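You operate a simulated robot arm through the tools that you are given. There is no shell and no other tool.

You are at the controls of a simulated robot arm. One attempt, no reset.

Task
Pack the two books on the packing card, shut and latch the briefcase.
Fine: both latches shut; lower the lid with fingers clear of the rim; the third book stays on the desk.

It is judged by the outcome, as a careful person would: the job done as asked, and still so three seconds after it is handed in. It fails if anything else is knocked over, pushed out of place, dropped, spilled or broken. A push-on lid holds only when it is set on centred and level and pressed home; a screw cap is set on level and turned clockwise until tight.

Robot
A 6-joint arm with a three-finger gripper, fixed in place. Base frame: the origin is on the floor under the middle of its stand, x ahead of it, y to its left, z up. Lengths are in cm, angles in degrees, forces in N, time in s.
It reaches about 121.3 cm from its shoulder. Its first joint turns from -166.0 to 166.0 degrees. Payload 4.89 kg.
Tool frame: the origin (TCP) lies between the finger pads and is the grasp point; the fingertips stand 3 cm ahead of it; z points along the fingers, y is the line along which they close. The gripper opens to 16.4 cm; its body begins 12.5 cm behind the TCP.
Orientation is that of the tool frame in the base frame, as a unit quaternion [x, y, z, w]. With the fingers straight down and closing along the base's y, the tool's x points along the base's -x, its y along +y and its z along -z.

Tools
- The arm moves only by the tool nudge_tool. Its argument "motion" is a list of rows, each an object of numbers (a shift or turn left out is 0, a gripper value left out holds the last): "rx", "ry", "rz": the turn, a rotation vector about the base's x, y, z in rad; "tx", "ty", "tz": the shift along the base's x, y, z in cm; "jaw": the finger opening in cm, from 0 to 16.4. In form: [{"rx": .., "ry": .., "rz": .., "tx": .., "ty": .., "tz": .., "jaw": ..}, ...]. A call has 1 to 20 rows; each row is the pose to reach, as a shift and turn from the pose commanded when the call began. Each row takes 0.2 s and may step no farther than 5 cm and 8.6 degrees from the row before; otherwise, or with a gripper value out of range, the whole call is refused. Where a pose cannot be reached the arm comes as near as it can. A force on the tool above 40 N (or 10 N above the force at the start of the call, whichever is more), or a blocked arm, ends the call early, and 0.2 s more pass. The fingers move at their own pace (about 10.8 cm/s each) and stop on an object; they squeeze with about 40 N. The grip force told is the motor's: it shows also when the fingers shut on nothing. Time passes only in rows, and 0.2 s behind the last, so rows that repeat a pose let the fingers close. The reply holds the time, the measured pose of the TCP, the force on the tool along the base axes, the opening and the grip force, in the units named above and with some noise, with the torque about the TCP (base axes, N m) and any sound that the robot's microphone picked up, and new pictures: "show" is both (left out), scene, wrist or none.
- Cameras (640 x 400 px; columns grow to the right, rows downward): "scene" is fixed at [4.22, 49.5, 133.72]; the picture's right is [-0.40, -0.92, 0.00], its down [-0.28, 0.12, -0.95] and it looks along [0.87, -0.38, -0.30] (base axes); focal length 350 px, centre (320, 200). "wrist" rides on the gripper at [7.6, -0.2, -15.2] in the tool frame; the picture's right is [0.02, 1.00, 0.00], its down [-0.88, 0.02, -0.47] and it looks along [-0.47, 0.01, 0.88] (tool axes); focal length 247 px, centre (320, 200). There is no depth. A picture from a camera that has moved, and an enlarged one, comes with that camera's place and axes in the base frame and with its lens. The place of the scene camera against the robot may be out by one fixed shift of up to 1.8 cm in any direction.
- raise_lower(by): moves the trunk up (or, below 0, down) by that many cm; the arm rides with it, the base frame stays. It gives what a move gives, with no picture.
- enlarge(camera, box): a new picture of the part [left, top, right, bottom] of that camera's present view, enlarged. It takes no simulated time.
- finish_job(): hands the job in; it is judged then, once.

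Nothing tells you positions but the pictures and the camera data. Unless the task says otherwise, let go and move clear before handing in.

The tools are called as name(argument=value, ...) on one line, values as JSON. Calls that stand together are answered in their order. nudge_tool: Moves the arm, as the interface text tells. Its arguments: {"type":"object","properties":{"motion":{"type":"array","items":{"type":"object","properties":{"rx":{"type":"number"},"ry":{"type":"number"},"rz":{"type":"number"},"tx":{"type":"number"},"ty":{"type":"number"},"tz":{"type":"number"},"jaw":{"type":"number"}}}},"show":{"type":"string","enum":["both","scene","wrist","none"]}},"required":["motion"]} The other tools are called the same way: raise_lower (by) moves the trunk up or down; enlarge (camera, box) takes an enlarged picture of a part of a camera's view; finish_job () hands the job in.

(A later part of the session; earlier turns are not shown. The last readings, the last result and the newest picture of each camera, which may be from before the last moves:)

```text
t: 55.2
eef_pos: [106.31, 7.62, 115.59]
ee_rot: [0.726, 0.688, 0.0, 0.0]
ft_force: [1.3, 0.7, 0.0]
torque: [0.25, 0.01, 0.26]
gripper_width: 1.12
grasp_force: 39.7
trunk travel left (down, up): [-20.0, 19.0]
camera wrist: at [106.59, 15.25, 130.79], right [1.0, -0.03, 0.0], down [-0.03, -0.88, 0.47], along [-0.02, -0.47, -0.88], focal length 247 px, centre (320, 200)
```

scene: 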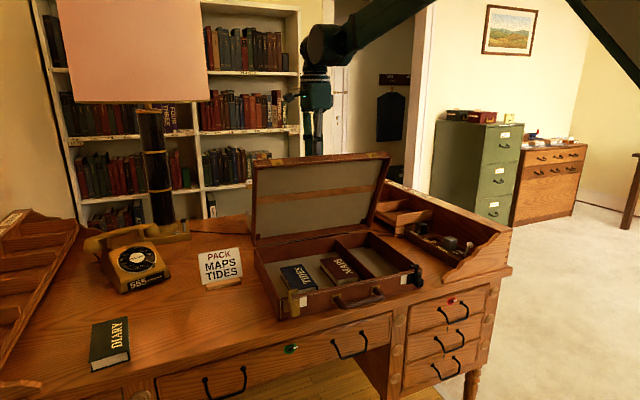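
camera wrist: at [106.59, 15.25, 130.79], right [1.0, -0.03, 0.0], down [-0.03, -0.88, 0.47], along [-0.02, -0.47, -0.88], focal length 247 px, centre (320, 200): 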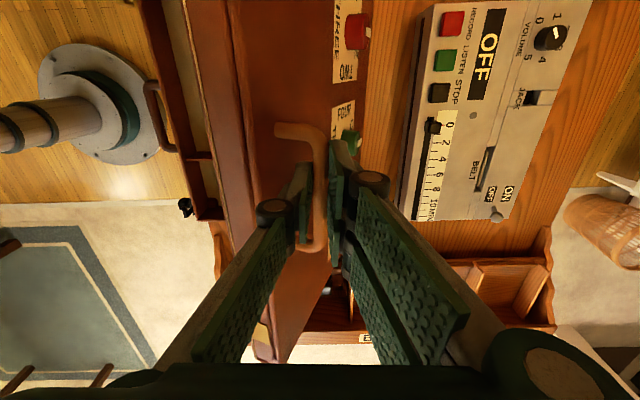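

The arc now fits almost force-free. I carry on another 30° forward.

nudge_tool(motion=[{"tx": -1.65, "ty": 0.06, "tz": -0.27}, {"tx": -3.28, "ty": 0.11, "tz": -0.64}, {"tx": -4.89, "ty": 0.17, "tz": -1.08}, {"tx": -6.48, "ty": 0.23, "tz": -1.61}, {"tx": -8.03, "ty": 0.28, "tz": -2.22}, {"tx": -9.55, "ty": 0.33, "tz": -2.91}, {"tx": -11.03, "ty": 0.39, "tz": -3.68}, {"tx": -12.47, "ty": 0.44, "tz": -4.53}, {"tx": -13.87, "ty": 0.49, "tz": -5.45}, {"tx": -15.21, "ty": 0.53, "tz": -6.44}, {"tx": -15.21, "ty": 0.53, "tz": -6.44}])

```text
t: 57.6
eef_pos: [90.87, 7.99, 109.27]
ee_rot: [0.726, 0.688, -0.001, -0.001]
ft_force: [1.5, 0.8, 0.9]
torque: [0.02, -0.08, 0.27]
gripper_width: 1.12
grasp_force: 40.5
trunk travel left (down, up): [-20.0, 19.0]
camera wrist: at [91.23, 15.63, 124.41], right [1.0, -0.03, 0.0], down [-0.03, -0.88, 0.47], along [-0.02, -0.47, -0.88], focal length 247 px, centre (320, 200)
```

scene: 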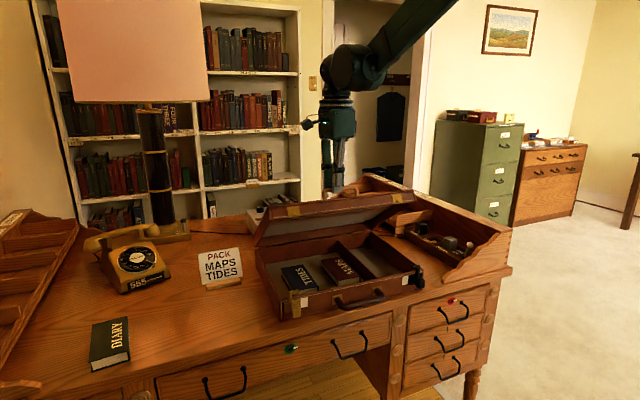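
wrist: 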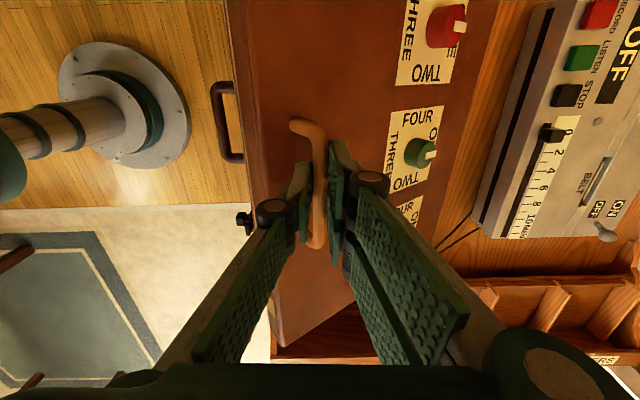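

The lid is past halfway; its outside carries dial knobs which I keep clear of. I lower another 24° along the arc.

nudge_tool(motion=[{"tx": -1.29, "ty": 0.05, "tz": -1.06}, {"tx": -2.52, "ty": 0.09, "tz": -2.19}, {"tx": -3.7, "ty": 0.13, "tz": -3.38}, {"tx": -4.8, "ty": 0.17, "tz": -4.63}, {"tx": -5.85, "ty": 0.2, "tz": -5.94}, {"tx": -6.82, "ty": 0.24, "tz": -7.3}, {"tx": -7.72, "ty": 0.27, "tz": -8.71}, {"tx": -8.54, "ty": 0.3, "tz": -10.16}, {"tx": -8.54, "ty": 0.3, "tz": -10.16}])

enlarge(camera="scene", box=[240, 180, 440, 330])

```text
t: 59.6
eef_pos: [82.7, 8.47, 98.9]
ee_rot: [0.726, 0.688, 0.0, 0.0]
ft_force: [7.1, 2.5, 0.2]
torque: [-0.07, -0.18, 0.42]
gripper_width: 1.11
grasp_force: 39.7
trunk travel left (down, up): [-20.0, 19.0]
camera wrist: at [82.94, 16.04, 114.15], right [1.0, -0.03, 0.0], down [-0.03, -0.88, 0.47], along [-0.02, -0.47, -0.88], focal length 247 px, centre (320, 200)
```

scene: 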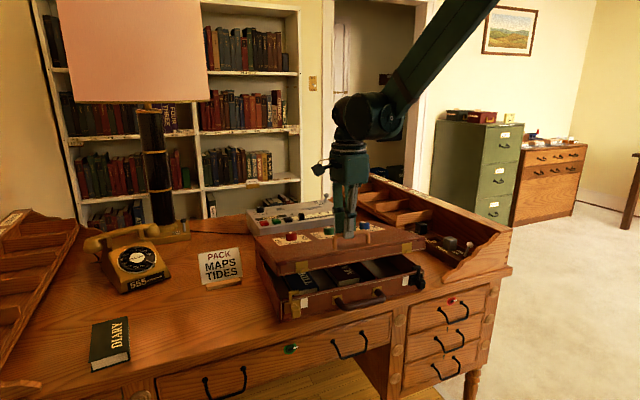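
wrist: 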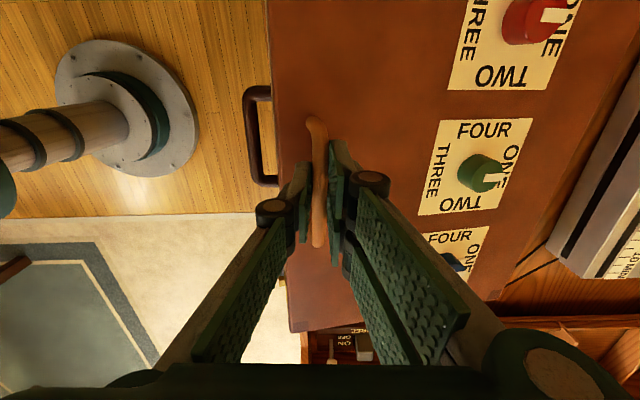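

```text
2.67 times, centred on (340, 255) of scene
camera zoom: at [4.22, 49.5, 133.72], right [-0.4, -0.92, 0.0], down [-0.28, 0.12, -0.95], along [0.87, -0.38, -0.3], focal length 934 px, centre (267, 53)
```

zoom: 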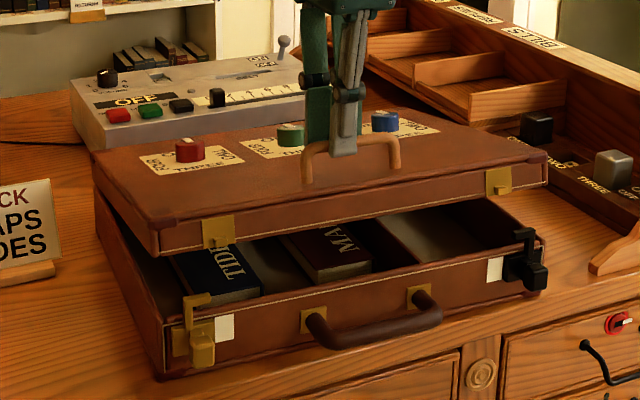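

The lid is about 15° from shut, studs lined up inside of the latch hooks, fingers well above the rim. I lower most of the rest slowly and check.

nudge_tool(motion=[{"tx": -0.23, "ty": 0.01, "tz": -0.74}, {"tx": -0.6, "ty": 0.03, "tz": -1.5}, {"tx": -0.94, "ty": 0.04, "tz": -2.26}, {"tx": -1.25, "ty": 0.05, "tz": -3.03}, {"tx": -1.52, "ty": 0.06, "tz": -3.8}, {"tx": -1.8, "ty": 0.07, "tz": -4.59}, {"tx": -2.05, "ty": 0.08, "tz": -5.38}, {"tx": -2.05, "ty": 0.08, "tz": -5.38}])

enlarge(camera="scene", box=[240, 180, 440, 330])

```text
t: 61.4
eef_pos: [80.48, 8.47, 93.52]
ee_rot: [0.726, 0.687, 0.001, 0.0]
ft_force: [16.3, 4.9, 24.1]
torque: [0.15, -0.38, 0.4]
gripper_width: 1.12
grasp_force: 40.3
trunk travel left (down, up): [-20.0, 19.0]
camera wrist: at [80.69, 16.11, 108.83], right [1.0, -0.03, 0.0], down [-0.03, -0.88, 0.47], along [-0.02, -0.47, -0.88], focal length 247 px, centre (320, 200)
```

scene: 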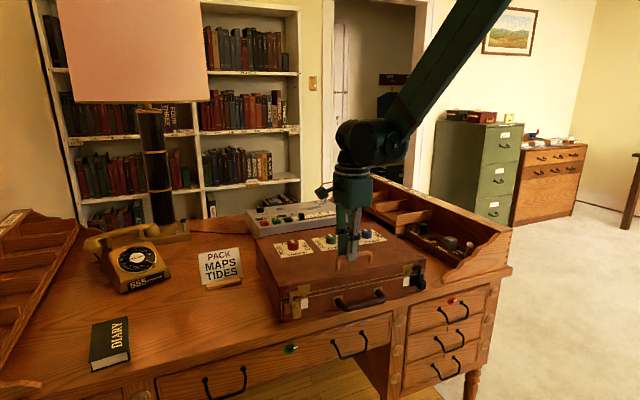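
wrist: 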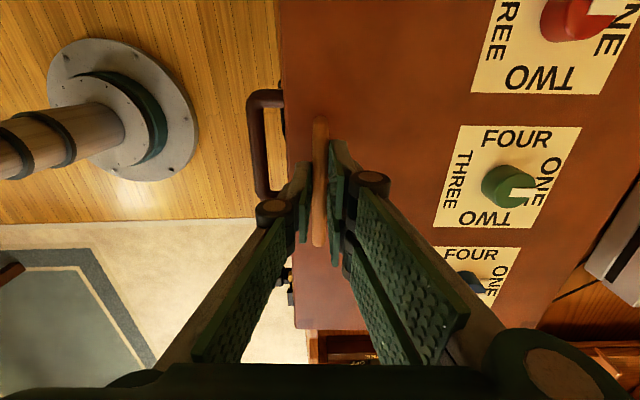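

```text
2.67 times, centred on (340, 255) of scene
camera zoom: at [4.22, 49.5, 133.72], right [-0.4, -0.92, 0.0], down [-0.28, 0.12, -0.95], along [0.87, -0.38, -0.3], focal length 934 px, centre (267, 53)
```

zoom: 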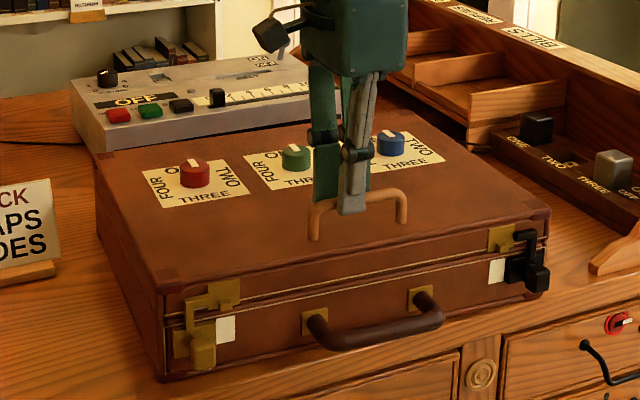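

The lid looks nearly or fully down (24 N upward). I zoom in on both latches and the seam.

enlarge(camera="scene", box=[265, 260, 345, 325])

enlarge(camera="scene", box=[365, 235, 435, 295])

enlarge(camera="scene", box=[245, 220, 305, 300])

```text
6.15 times, centred on (305, 292) of scene
camera zoom: at [4.22, 49.5, 133.72], right [-0.4, -0.92, 0.0], down [-0.28, 0.12, -0.95], along [0.87, -0.38, -0.3], focal length 2156 px, centre (412, -369)
```

zoom: 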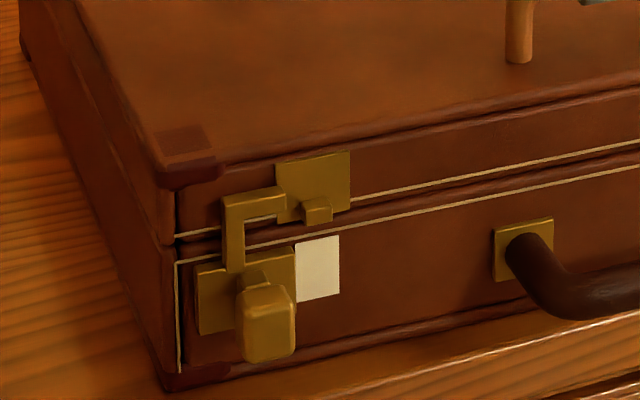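

```text
6.67 times, centred on (400, 265) of scene
camera zoom: at [4.22, 49.5, 133.72], right [-0.4, -0.92, 0.0], down [-0.28, 0.12, -0.95], along [0.87, -0.38, -0.3], focal length 2336 px, centre (-213, -233)
```

zoom: 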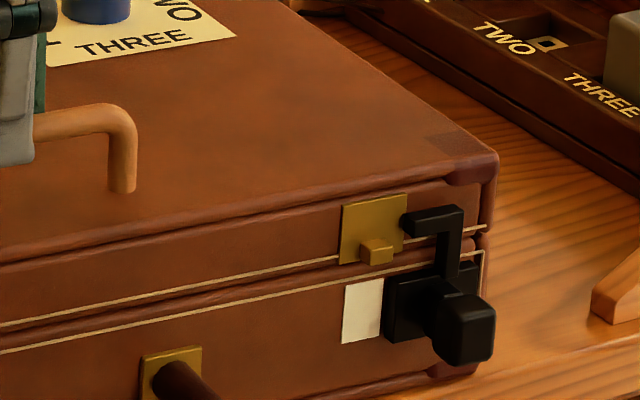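

```text
5.00 times, centred on (275, 260) of scene
camera zoom: at [4.22, 49.5, 133.72], right [-0.4, -0.92, 0.0], down [-0.28, 0.12, -0.95], along [0.87, -0.38, -0.3], focal length 1752 px, centre (545, -100)
```

zoom: 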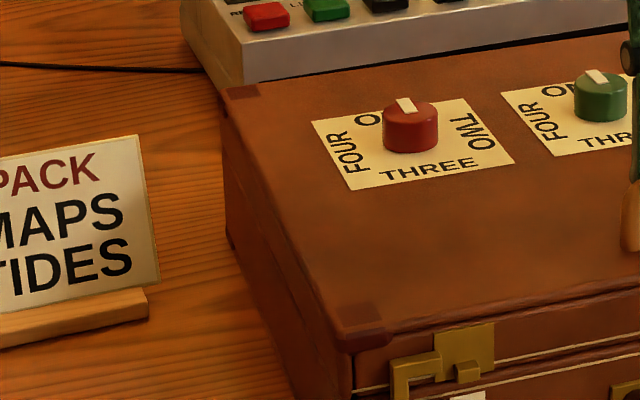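

The lid appears shut onto the base. I zoom further on each hook and stud to see whether the hook arms will pass over the studs.

enlarge(camera="scene", box=[285, 278, 317, 308])

enlarge(camera="scene", box=[412, 258, 442, 288])

enlarge(camera="wrist", box=[250, 220, 350, 340])

```text
13.33 times, centred on (301, 293) of scene
camera zoom: at [4.22, 49.5, 133.72], right [-0.4, -0.92, 0.0], down [-0.28, 0.12, -0.95], along [0.87, -0.38, -0.3], focal length 4672 px, centre (573, -1040)
```

zoom: 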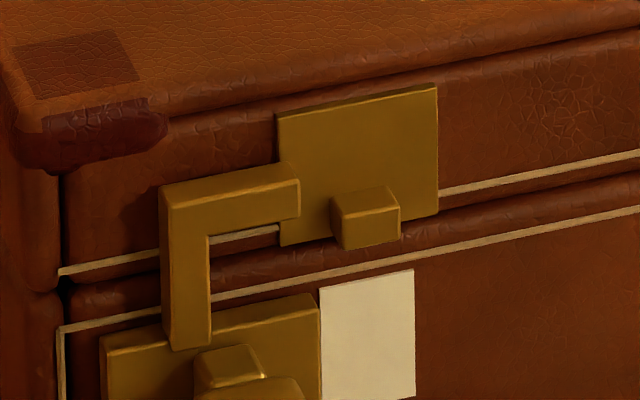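

```text
13.33 times, centred on (427, 273) of scene
camera zoom: at [4.22, 49.5, 133.72], right [-0.4, -0.92, 0.0], down [-0.28, 0.12, -0.95], along [0.87, -0.38, -0.3], focal length 4672 px, centre (-1107, -773)
```

zoom: 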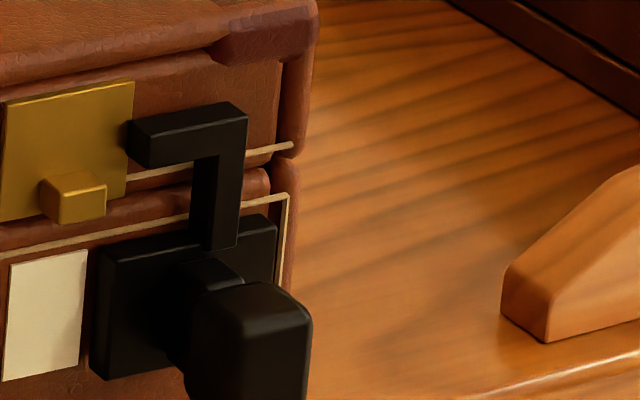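

```text
3.33 times, centred on (300, 280) of wrist
camera zoom: at [80.69, 16.11, 108.83], right [1.0, -0.03, 0.0], down [-0.03, -0.88, 0.47], along [-0.02, -0.47, -0.88], focal length 823 px, centre (387, -67)
```

zoom: 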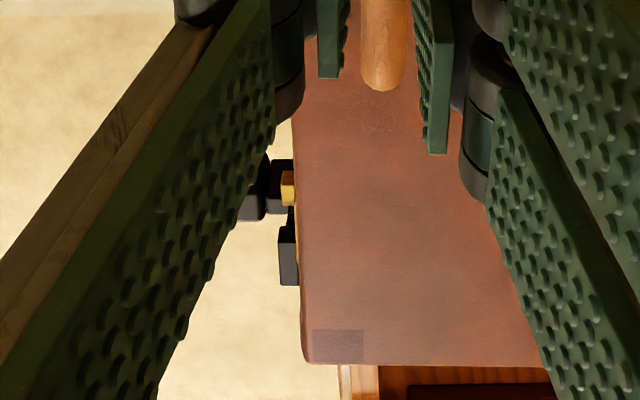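

The hook arms sit just above the stud tops and about 2 cm outboard, so the lid is home. I ease the pressure off, open the fingers and rise straight up from the handle.

nudge_tool(motion=[{"tx": 0.15, "tz": 0.2}, {"tx": 0.15, "tz": 0.2}, {"tx": 0.15, "tz": 0.2, "jaw": 2}, {"tx": 0.15, "tz": 0.2, "jaw": 3.4}, {"tx": 0.15, "tz": 0.2, "jaw": 3.4}, {"tx": 0.15, "tz": 1.5}, {"tx": 0.15, "tz": 4}, {"tx": 0.15, "tz": 8}, {"tx": 0.15, "tz": 12}, {"tx": 0.15, "tz": 15}])

enlarge(camera="scene", box=[240, 200, 440, 325])

```text
t: 63.6
eef_pos: [80.51, 8.21, 108.68]
ee_rot: [0.726, 0.688, 0.0, 0.0]
ft_force: [0.1, -0.7, 0.3]
torque: [-0.03, 0.05, -0.02]
gripper_width: 3.39
grasp_force: 0.1
trunk travel left (down, up): [-20.0, 19.0]
camera wrist: at [80.84, 15.92, 123.92], right [1.0, -0.03, 0.0], down [-0.03, -0.88, 0.47], along [-0.02, -0.47, -0.88], focal length 247 px, centre (320, 200)
```

scene: 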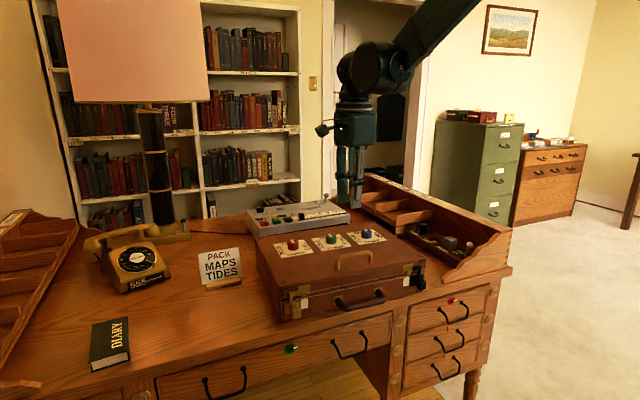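
wrist: 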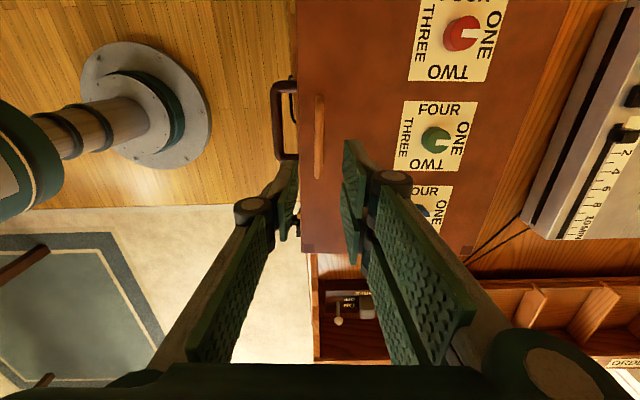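

```text
3.20 times, centred on (340, 262) of scene
camera zoom: at [4.22, 49.5, 133.72], right [-0.4, -0.92, 0.0], down [-0.28, 0.12, -0.95], along [0.87, -0.38, -0.3], focal length 1121 px, centre (256, 0)
```

zoom: 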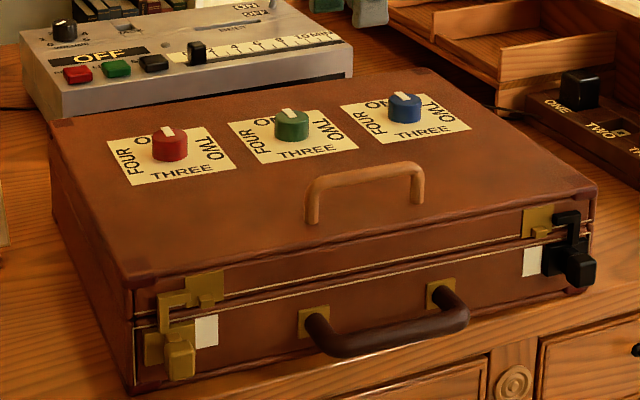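

The lid is down and stays. Next the latches: I turn the gripper back so the jaws open along y, and move in front of the gold latch for a look (its knob must be pushed towards the middle, −y).

nudge_tool(motion=[{"tz": 1.5, "rz": 0.14, "ty": 1.5, "tx": -1}, {"tz": 3, "rz": 0.28, "ty": 3, "tx": -2, "jaw": 10}, {"tz": 3, "rz": 0.42, "ty": 5, "tx": -3}, {"tz": 3, "rz": 0.56, "ty": 7, "tx": -4}, {"tz": 3, "rz": 0.7, "ty": 9, "tx": -5}, {"tz": 3, "rz": 0.84, "ty": 11, "tx": -6}, {"tz": 3, "rz": 0.98, "ty": 13, "tx": -7}, {"tz": 2, "rz": 1.12, "ty": 15, "tx": -8}, {"tz": 1, "rz": 1.26, "ty": 17, "tx": -8}, {"tz": 0, "rz": 1.4, "ty": 19, "tx": -8}, {"tz": -1, "rz": 1.5, "ty": 21, "tx": -8}, {"tz": -2, "rz": 1.59, "ty": 23, "tx": -8}, {"tz": -2, "rz": 1.59, "ty": 23, "tx": -8}])

enlarge(camera="wrist", box=[200, 60, 440, 210])

```text
t: 66.4
eef_pos: [72.61, 31.44, 106.68]
ee_rot: [0.018, 1.0, 0.0, 0.0]
ft_force: [-0.6, 0.6, -0.2]
torque: [-0.04, 0.04, 0.02]
gripper_width: 10.0
grasp_force: 0.0
trunk travel left (down, up): [-20.0, 19.0]
camera wrist: at [65.01, 31.52, 121.93], right [0.01, 1.0, 0.0], down [0.88, -0.01, 0.47], along [0.47, -0.01, -0.88], focal length 247 px, centre (320, 200)
```

scene: 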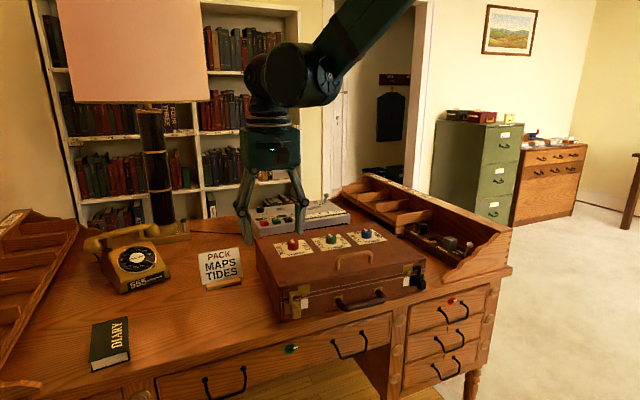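
wrist: 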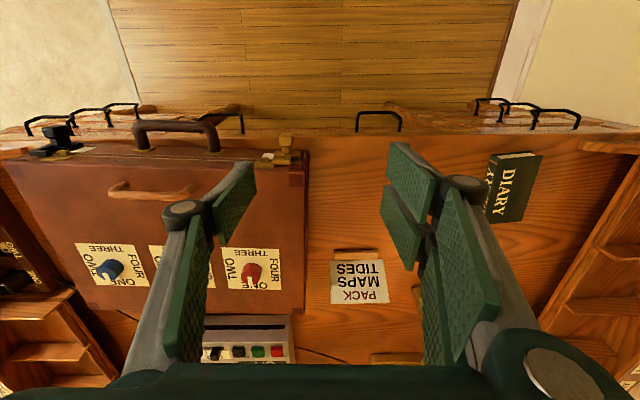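

```text
2.67 times, centred on (320, 135) of wrist
camera zoom: at [65.01, 31.52, 121.93], right [0.01, 1.0, 0.0], down [0.88, -0.01, 0.47], along [0.47, -0.01, -0.88], focal length 659 px, centre (320, 373)
```

zoom: 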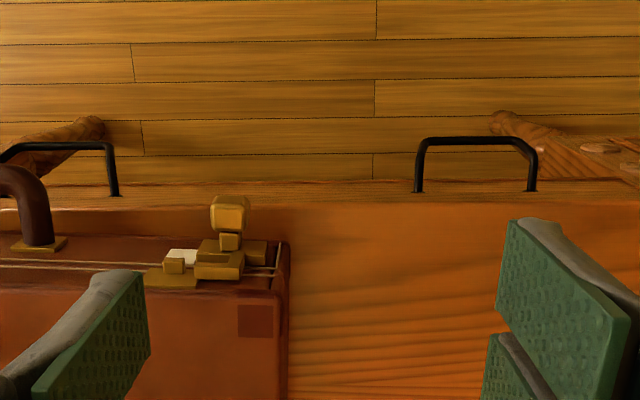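

I zoom on the gold latch from this front view to locate its knob.

enlarge(camera="wrist", box=[250, 125, 320, 170])

enlarge(camera="wrist", box=[20, 110, 120, 170])

```text
8.89 times, centred on (285, 148) of wrist
camera zoom: at [65.01, 31.52, 121.93], right [0.01, 1.0, 0.0], down [0.88, -0.01, 0.47], along [0.47, -0.01, -0.88], focal length 2195 px, centre (631, 667)
```

zoom: 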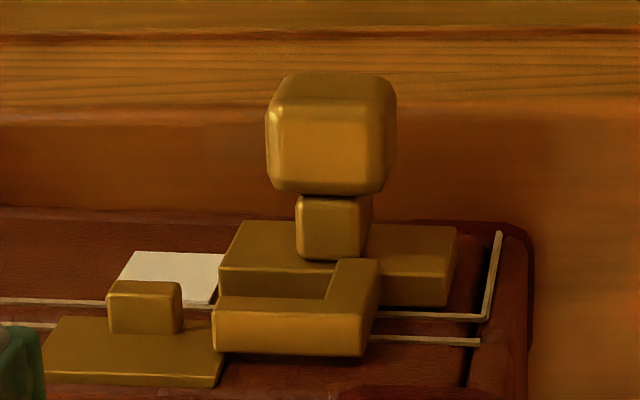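

```text
6.40 times, centred on (70, 140) of wrist
camera zoom: at [65.01, 31.52, 121.93], right [0.01, 1.0, 0.0], down [0.88, -0.01, 0.47], along [0.47, -0.01, -0.88], focal length 1581 px, centre (1920, 584)
```

zoom: 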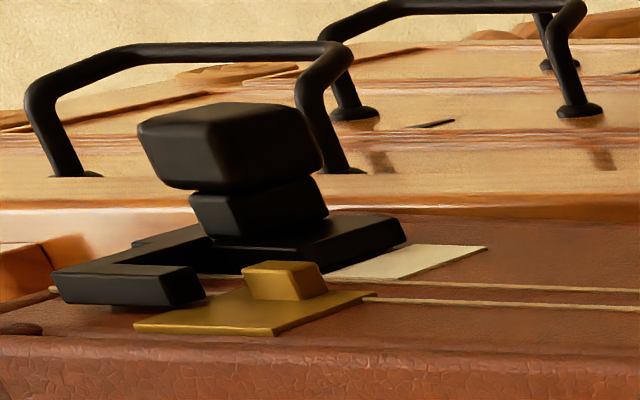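

The gold knob spans y≈24.2–26.7, x≈74.6–76.9, z≈78.6–81.2, and its hook must go ~2 cm towards −y. I bring the single finger down just outside it (+y side), stopping above to check.

nudge_tool(motion=[{"tx": 1.3, "ty": 2}, {"tx": 2.6, "ty": 3.6, "tz": -2}, {"tx": 2.6, "ty": 3.6, "tz": -6.5}, {"tx": 2.6, "ty": 3.6, "tz": -11}, {"tx": 2.6, "ty": 3.6, "tz": -15}, {"tx": 2.6, "ty": 3.6, "tz": -18}, {"tx": 2.6, "ty": 3.6, "tz": -18}])

enlarge(camera="wrist", box=[140, 60, 340, 240])

enlarge(camera="scene", box=[200, 210, 360, 330])

```text
t: 68.0
eef_pos: [75.32, 34.84, 88.75]
ee_rot: [0.017, 1.0, 0.0, 0.0]
ft_force: [0.2, 0.7, 0.5]
torque: [-0.05, 0.03, -0.05]
gripper_width: 9.99
grasp_force: 0.1
trunk travel left (down, up): [-20.0, 19.0]
camera wrist: at [67.71, 34.86, 104.01], right [0.01, 1.0, 0.0], down [0.88, -0.01, 0.47], along [0.47, -0.01, -0.88], focal length 247 px, centre (320, 200)
```

scene: 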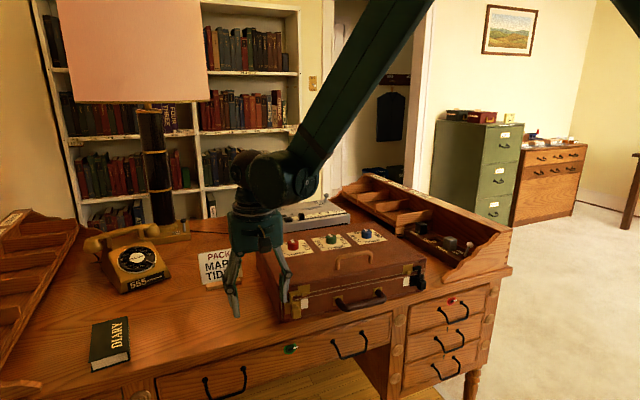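
wrist: 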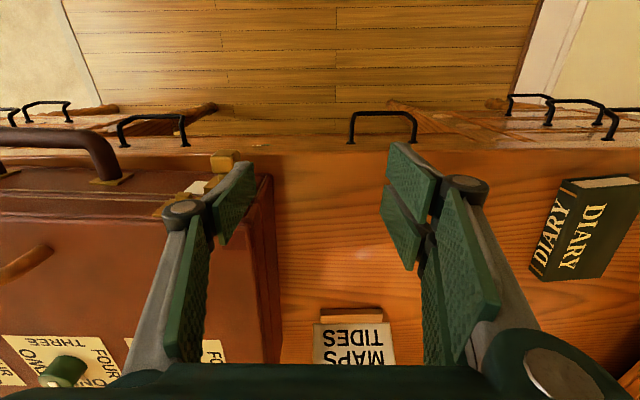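

```text
2.22 times, centred on (240, 150) of wrist
camera zoom: at [67.71, 34.86, 104.01], right [0.01, 1.0, 0.0], down [0.88, -0.01, 0.47], along [0.47, -0.01, -0.88], focal length 549 px, centre (498, 311)
```

zoom: 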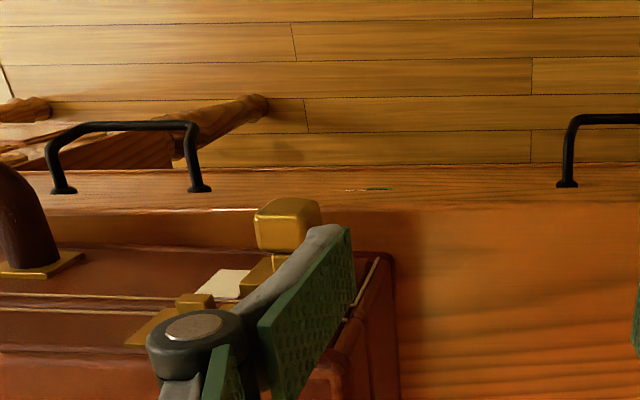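

```text
3.33 times, centred on (280, 270) of scene
camera zoom: at [4.22, 49.5, 133.72], right [-0.4, -0.92, 0.0], down [-0.28, 0.12, -0.95], along [0.87, -0.38, -0.3], focal length 1168 px, centre (453, -33)
```

zoom: 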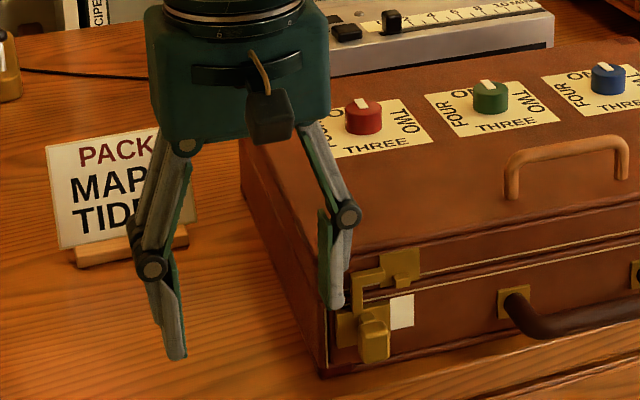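

The finger lines up with the knob's outer side with ~1.6 cm spare. I shift slightly towards myself for clearance from the hook and lower to knob height.

nudge_tool(motion=[{"tx": -0.4, "tz": -1}, {"tx": -0.4, "tz": -3}, {"tx": -0.4, "tz": -5}, {"tx": -0.4, "tz": -7}, {"tx": -0.4, "tz": -7}])

enlarge(camera="wrist", box=[140, 60, 340, 240])

enlarge(camera="scene", box=[240, 240, 340, 330])

```text
t: 69.2
eef_pos: [74.62, 35.27, 81.69]
ee_rot: [0.017, 1.0, -0.001, 0.0]
ft_force: [0.0, -0.5, -0.2]
torque: [0.02, 0.04, -0.03]
gripper_width: 10.02
grasp_force: 0.0
trunk travel left (down, up): [-20.0, 19.0]
camera wrist: at [67.05, 35.29, 96.87], right [0.01, 1.0, 0.0], down [0.88, -0.01, 0.47], along [0.47, -0.01, -0.88], focal length 247 px, centre (320, 200)
```

scene: 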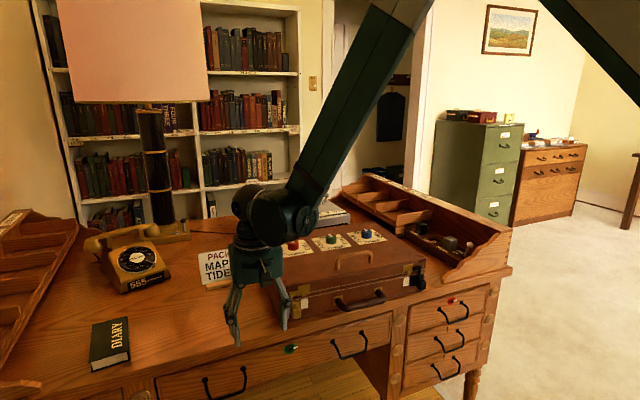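
wrist: 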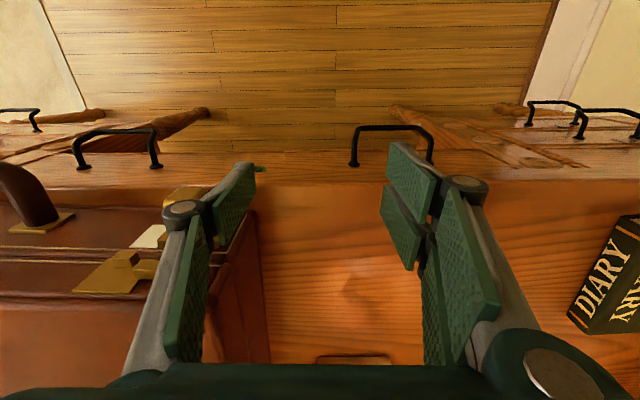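

```text
2.22 times, centred on (240, 150) of wrist
camera zoom: at [67.05, 35.29, 96.87], right [0.01, 1.0, 0.0], down [0.88, -0.01, 0.47], along [0.47, -0.01, -0.88], focal length 549 px, centre (498, 311)
```

zoom: 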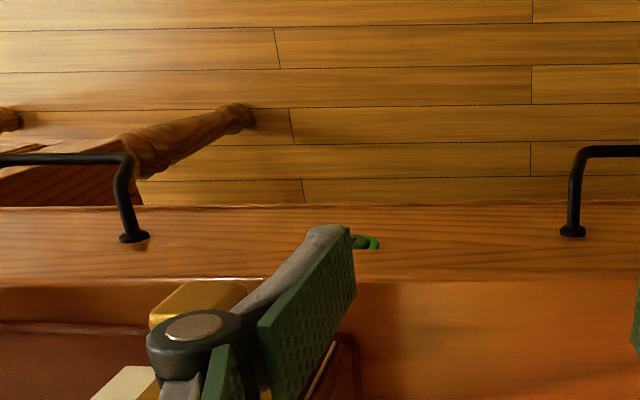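

```text
4.44 times, centred on (290, 285) of scene
camera zoom: at [4.22, 49.5, 133.72], right [-0.4, -0.92, 0.0], down [-0.28, 0.12, -0.95], along [0.87, -0.38, -0.3], focal length 1557 px, centre (453, -178)
```

zoom: 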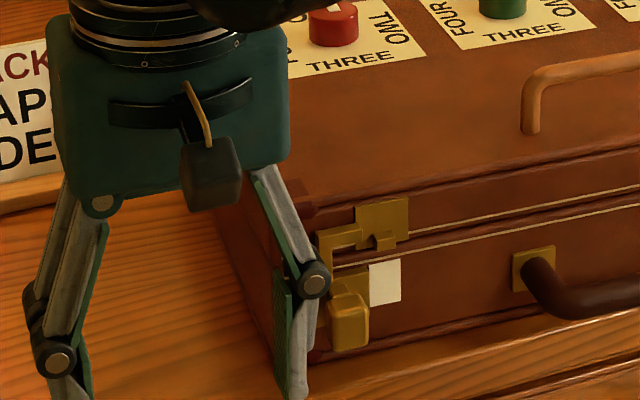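

The finger is beside the knob at the right height. I push towards −y in small steps and watch the latch.

nudge_tool(motion=[{"ty": -0.6}, {"ty": -1.2}, {"ty": -1.7}, {"ty": -2.1}, {"ty": -2.5}, {"ty": -2.9}, {"ty": -2.9}])

enlarge(camera="scene", box=[240, 240, 340, 330])

```text
t: 70.8
eef_pos: [74.74, 32.16, 81.58]
ee_rot: [0.017, 1.0, 0.0, 0.0]
ft_force: [-0.1, 0.8, -0.1]
torque: [-0.01, -0.02, 0.0]
gripper_width: 10.0
grasp_force: 0.1
trunk travel left (down, up): [-20.0, 19.0]
camera wrist: at [67.03, 32.33, 96.87], right [0.01, 1.0, 0.0], down [0.88, -0.01, 0.47], along [0.47, -0.01, -0.88], focal length 247 px, centre (320, 200)
```

scene: 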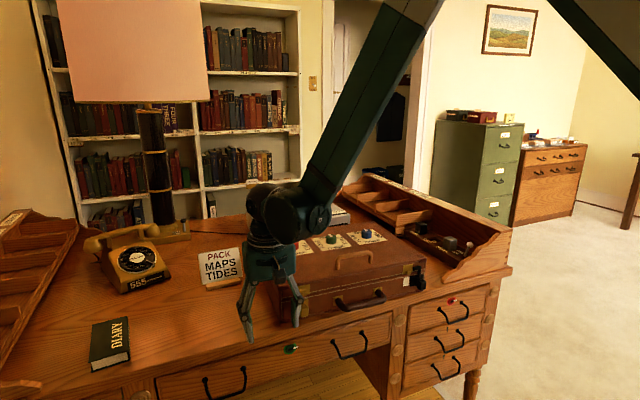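
wrist: 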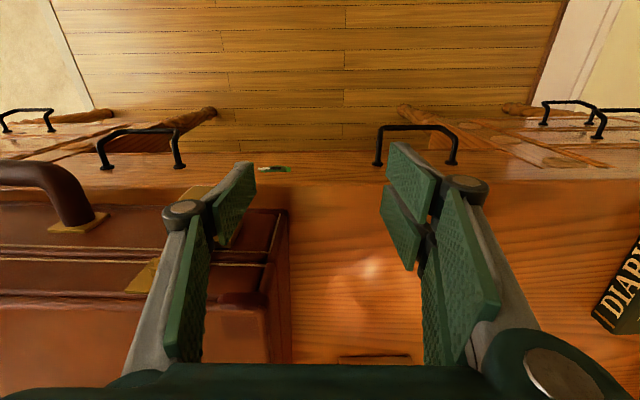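

```text
4.44 times, centred on (290, 285) of scene
camera zoom: at [4.22, 49.5, 133.72], right [-0.4, -0.92, 0.0], down [-0.28, 0.12, -0.95], along [0.87, -0.38, -0.3], focal length 1557 px, centre (453, -178)
```

zoom: 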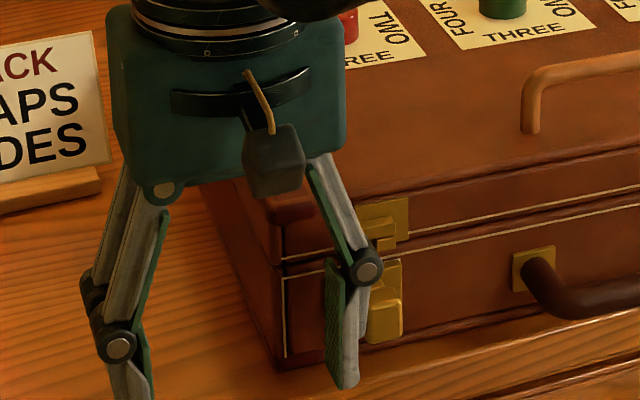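

The gold latch has slid over; its plate now covers the white mark. I back off to see whether it is fully home.

nudge_tool(motion=[{"ty": 1}, {"ty": 2.5}, {"ty": 4}, {"ty": 5}, {"ty": 5}], show="none")

enlarge(camera="scene", box=[280, 270, 330, 315])

```text
t: 72.0
eef_pos: [74.57, 37.14, 81.59]
ee_rot: [0.018, 1.0, 0.0, 0.0]
ft_force: [-0.5, 0.2, -0.1]
torque: [-0.02, 0.04, -0.04]
gripper_width: 9.99
grasp_force: 0.1
trunk travel left (down, up): [-20.0, 19.0]
```

```text
8.89 times, centred on (305, 292) of scene
camera zoom: at [4.22, 49.5, 133.72], right [-0.4, -0.92, 0.0], down [-0.28, 0.12, -0.95], along [0.87, -0.38, -0.3], focal length 3115 px, centre (453, -622)
```

zoom: 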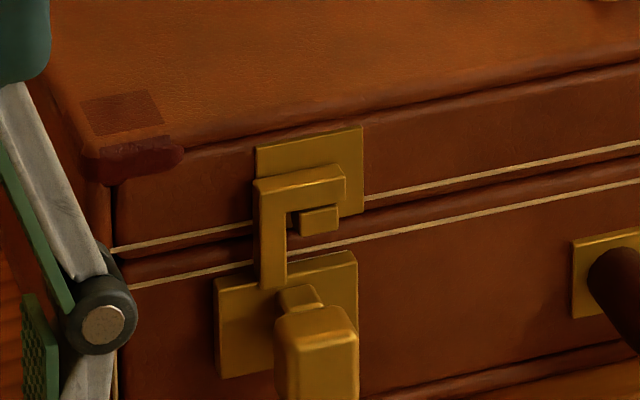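

The hook now sits over its stud. To be sure it is fully home I push once more a few millimetres further until I feel the stop.

nudge_tool(motion=[{"ty": -1.5}, {"ty": -3}, {"ty": -4.2}, {"ty": -5.0}, {"ty": -5.2}, {"ty": -5.4}, {"ty": -5.6}, {"ty": -5.6}], show="none")

```text
t: 73.8
eef_pos: [74.72, 31.58, 81.69]
ee_rot: [0.017, 1.0, 0.0, 0.0]
ft_force: [-0.7, 8.0, 2.6]
torque: [-0.27, -0.01, -0.06]
gripper_width: 9.7
grasp_force: 0.2
trunk travel left (down, up): [-20.0, 19.0]
```

There's 8 N of resistance now. A touch more to confirm it's the end stop.

nudge_tool(motion=[{"ty": -0.2}, {"ty": -0.4}, {"ty": -0.4}], show="none")

enlarge(camera="scene", box=[280, 270, 330, 315])

```text
t: 74.6
eef_pos: [74.67, 31.25, 81.6]
ee_rot: [0.018, 1.0, 0.0, 0.0]
ft_force: [-1.1, 6.6, 2.5]
torque: [-0.23, 0.0, -0.12]
gripper_width: 9.79
grasp_force: 0.0
trunk travel left (down, up): [-20.0, 19.0]
```

```text
8.89 times, centred on (305, 292) of scene
camera zoom: at [4.22, 49.5, 133.72], right [-0.4, -0.92, 0.0], down [-0.28, 0.12, -0.95], along [0.87, -0.38, -0.3], focal length 3115 px, centre (453, -622)
```

zoom: 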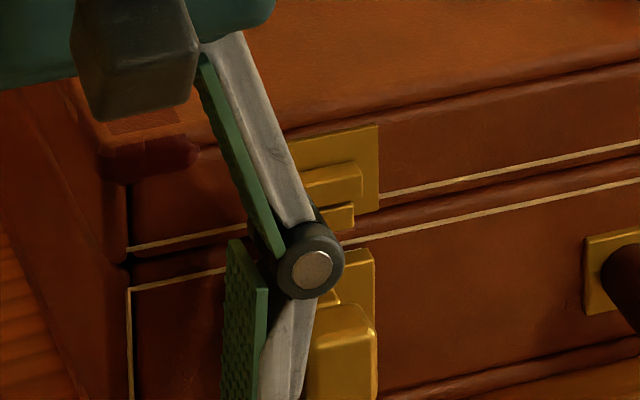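

That's the end stop (the case itself began to creep a few mm), so the gold latch is home. I back off and rise clear.

nudge_tool(motion=[{"ty": 0.8}, {"ty": 2.5}, {"ty": 4}, {"ty": 5}, {"ty": 5, "tz": 4}, {"ty": 5, "tz": 8.5}, {"ty": 5, "tz": 13}, {"ty": 5, "tz": 17.5}, {"ty": 5, "tz": 22}, {"ty": 5, "tz": 26}])

enlarge(camera="scene", box=[280, 270, 330, 315])

enlarge(camera="scene", box=[240, 200, 440, 325])

```text
t: 76.8
eef_pos: [74.62, 36.45, 107.29]
ee_rot: [0.018, 1.0, 0.0, 0.0]
ft_force: [0.2, 0.3, -0.3]
torque: [-0.05, 0.11, 0.0]
gripper_width: 10.02
grasp_force: 0.0
trunk travel left (down, up): [-20.0, 19.0]
camera wrist: at [67.07, 36.53, 122.56], right [0.01, 1.0, 0.0], down [0.88, -0.01, 0.47], along [0.47, -0.01, -0.88], focal length 247 px, centre (320, 200)
```

scene: 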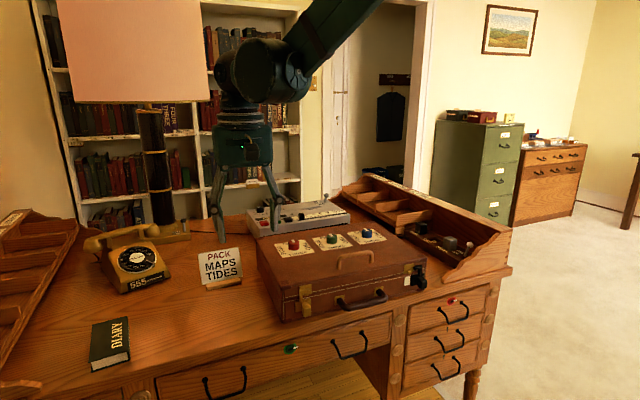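
wrist: 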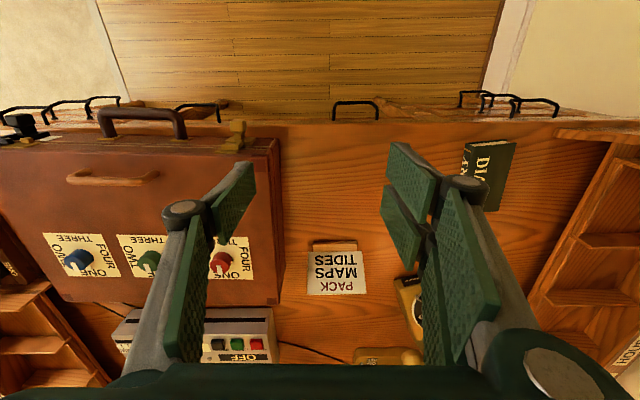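

```text
8.89 times, centred on (305, 292) of scene
camera zoom: at [4.22, 49.5, 133.72], right [-0.4, -0.92, 0.0], down [-0.28, 0.12, -0.95], along [0.87, -0.38, -0.3], focal length 3115 px, centre (453, -622)
```

zoom: 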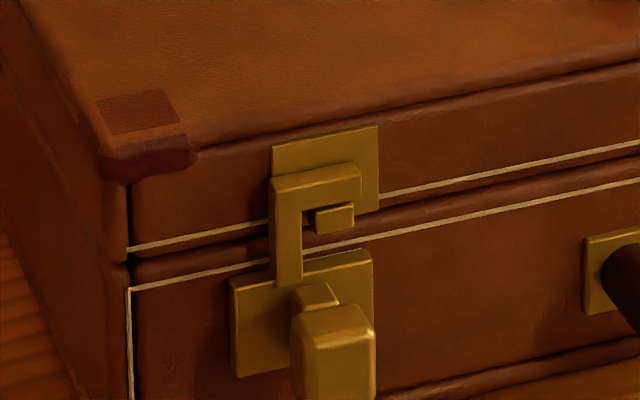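

```text
3.20 times, centred on (340, 262) of scene
camera zoom: at [4.22, 49.5, 133.72], right [-0.4, -0.92, 0.0], down [-0.28, 0.12, -0.95], along [0.87, -0.38, -0.3], focal length 1121 px, centre (256, 0)
```

zoom: 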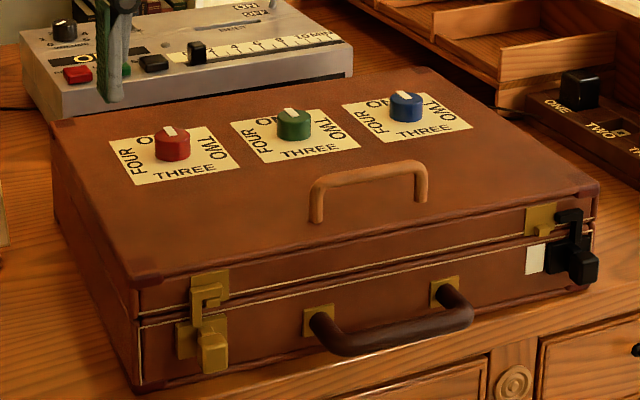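

Gold latch is shut over its stud. Now I go across to the right side to look at the black latch and what surrounds it.

nudge_tool(motion=[{"tx": -0.5, "ty": -4.5}, {"tx": -1, "ty": -9}, {"tx": -1.5, "ty": -13.5}, {"tx": -2, "ty": -18}, {"tx": -2.5, "ty": -22.5}, {"tx": -3, "ty": -27}, {"tx": -3.5, "ty": -31.5}, {"tx": -4, "ty": -36}, {"tx": -4, "ty": -40.5}, {"tx": -4, "ty": -45}, {"tx": -4, "ty": -48}, {"tx": -4, "ty": -48}])

enlarge(camera="wrist", box=[220, 100, 400, 210])

enlarge(camera="scene", box=[390, 210, 520, 300])

```text
t: 79.4
eef_pos: [70.63, -11.75, 107.53]
ee_rot: [0.017, 1.0, 0.0, -0.001]
ft_force: [-0.1, -0.3, -1.5]
torque: [0.04, 0.0, 0.0]
gripper_width: 9.99
grasp_force: 0.0
trunk travel left (down, up): [-20.0, 19.0]
camera wrist: at [62.97, -11.68, 122.73], right [0.01, 1.0, 0.0], down [0.88, -0.01, 0.47], along [0.47, -0.01, -0.88], focal length 247 px, centre (320, 200)
```

scene: 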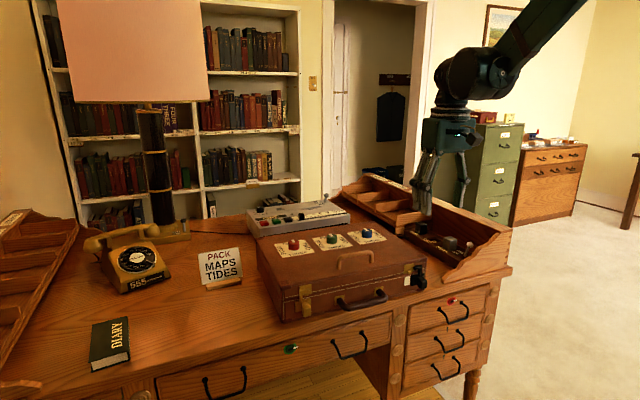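
wrist: 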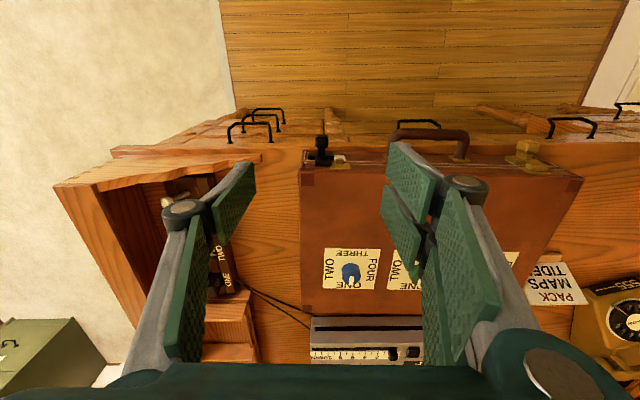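

```text
3.56 times, centred on (310, 155) of wrist
camera zoom: at [62.97, -11.68, 122.73], right [0.01, 1.0, 0.0], down [0.88, -0.01, 0.47], along [0.47, -0.01, -0.88], focal length 878 px, centre (356, 360)
```

zoom: 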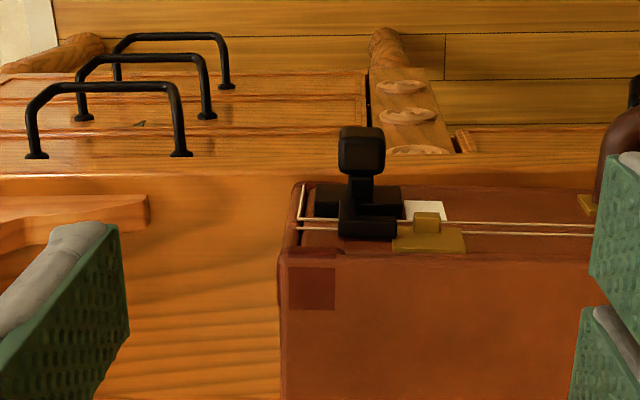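

```text
4.44 times, centred on (455, 255) of scene
camera zoom: at [4.22, 49.5, 133.72], right [-0.4, -0.92, 0.0], down [-0.28, 0.12, -0.95], along [0.87, -0.38, -0.3], focal length 1557 px, centre (-280, -44)
```

zoom: 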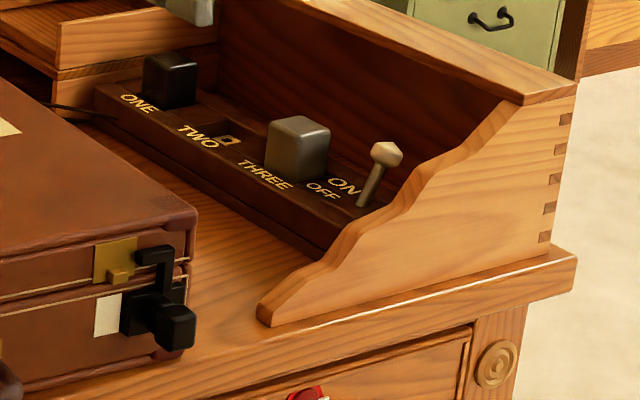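

The black knob spans y≈−12.9…−10.5, x≈73–75.4; the scalloped organizer front starts at about (77.5, −23). I turn the gripper 180° so its single finger faces +y for pushing from the right, at a safe height.

nudge_tool(motion=[{"rz": -0.145, "ty": -0.3, "jaw": 4}, {"rz": -0.29, "ty": -0.6}, {"rz": -0.435, "ty": -0.9}, {"rz": -0.58, "ty": -1.2}, {"rz": -0.725, "ty": -1.5}, {"rz": -0.87, "ty": -1.8}, {"rz": -1.015, "ty": -2.1}, {"rz": -1.16, "ty": -2.4}, {"rz": -1.305, "ty": -2.7}, {"rz": -1.45, "ty": -3}, {"rz": -1.595, "ty": -3.3}, {"rz": -1.74, "ty": -3.6}, {"rz": -1.885, "ty": -3.9}, {"rz": -2.03, "ty": -4.2}, {"rz": -2.175, "ty": -4.5}, {"rz": -2.32, "ty": -4.8}, {"rz": -2.465, "ty": -5.1}, {"rz": -2.61, "ty": -5.4}, {"rz": -2.755, "ty": -5.7}, {"rz": -2.9, "ty": -6}])

```text
t: 83.6
eef_pos: [70.64, -17.8, 107.75]
ee_rot: [0.995, 0.102, 0.001, 0.001]
ft_force: [0.5, 0.6, -0.5]
torque: [-0.03, 0.0, -0.03]
gripper_width: 3.99
grasp_force: 0.1
trunk travel left (down, up): [-20.0, 19.0]
camera wrist: at [78.16, -16.13, 122.9], right [0.22, -0.97, 0.0], down [-0.86, -0.2, 0.47], along [-0.46, -0.11, -0.88], focal length 247 px, centre (320, 200)
```

scene: 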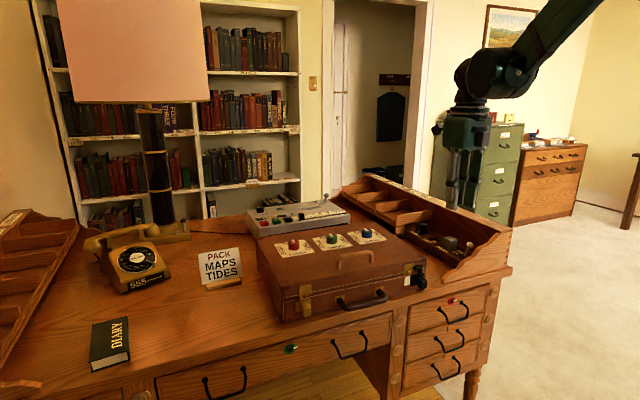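
wrist: 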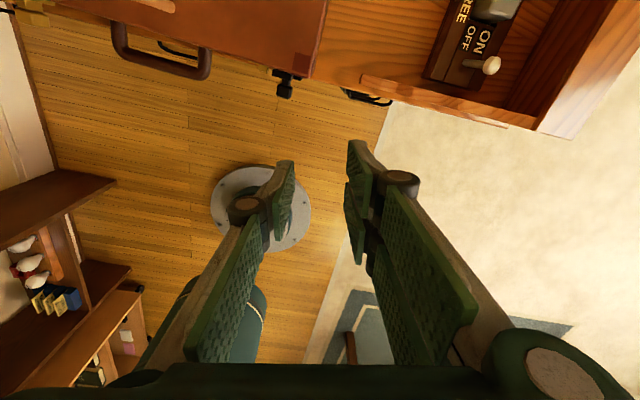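

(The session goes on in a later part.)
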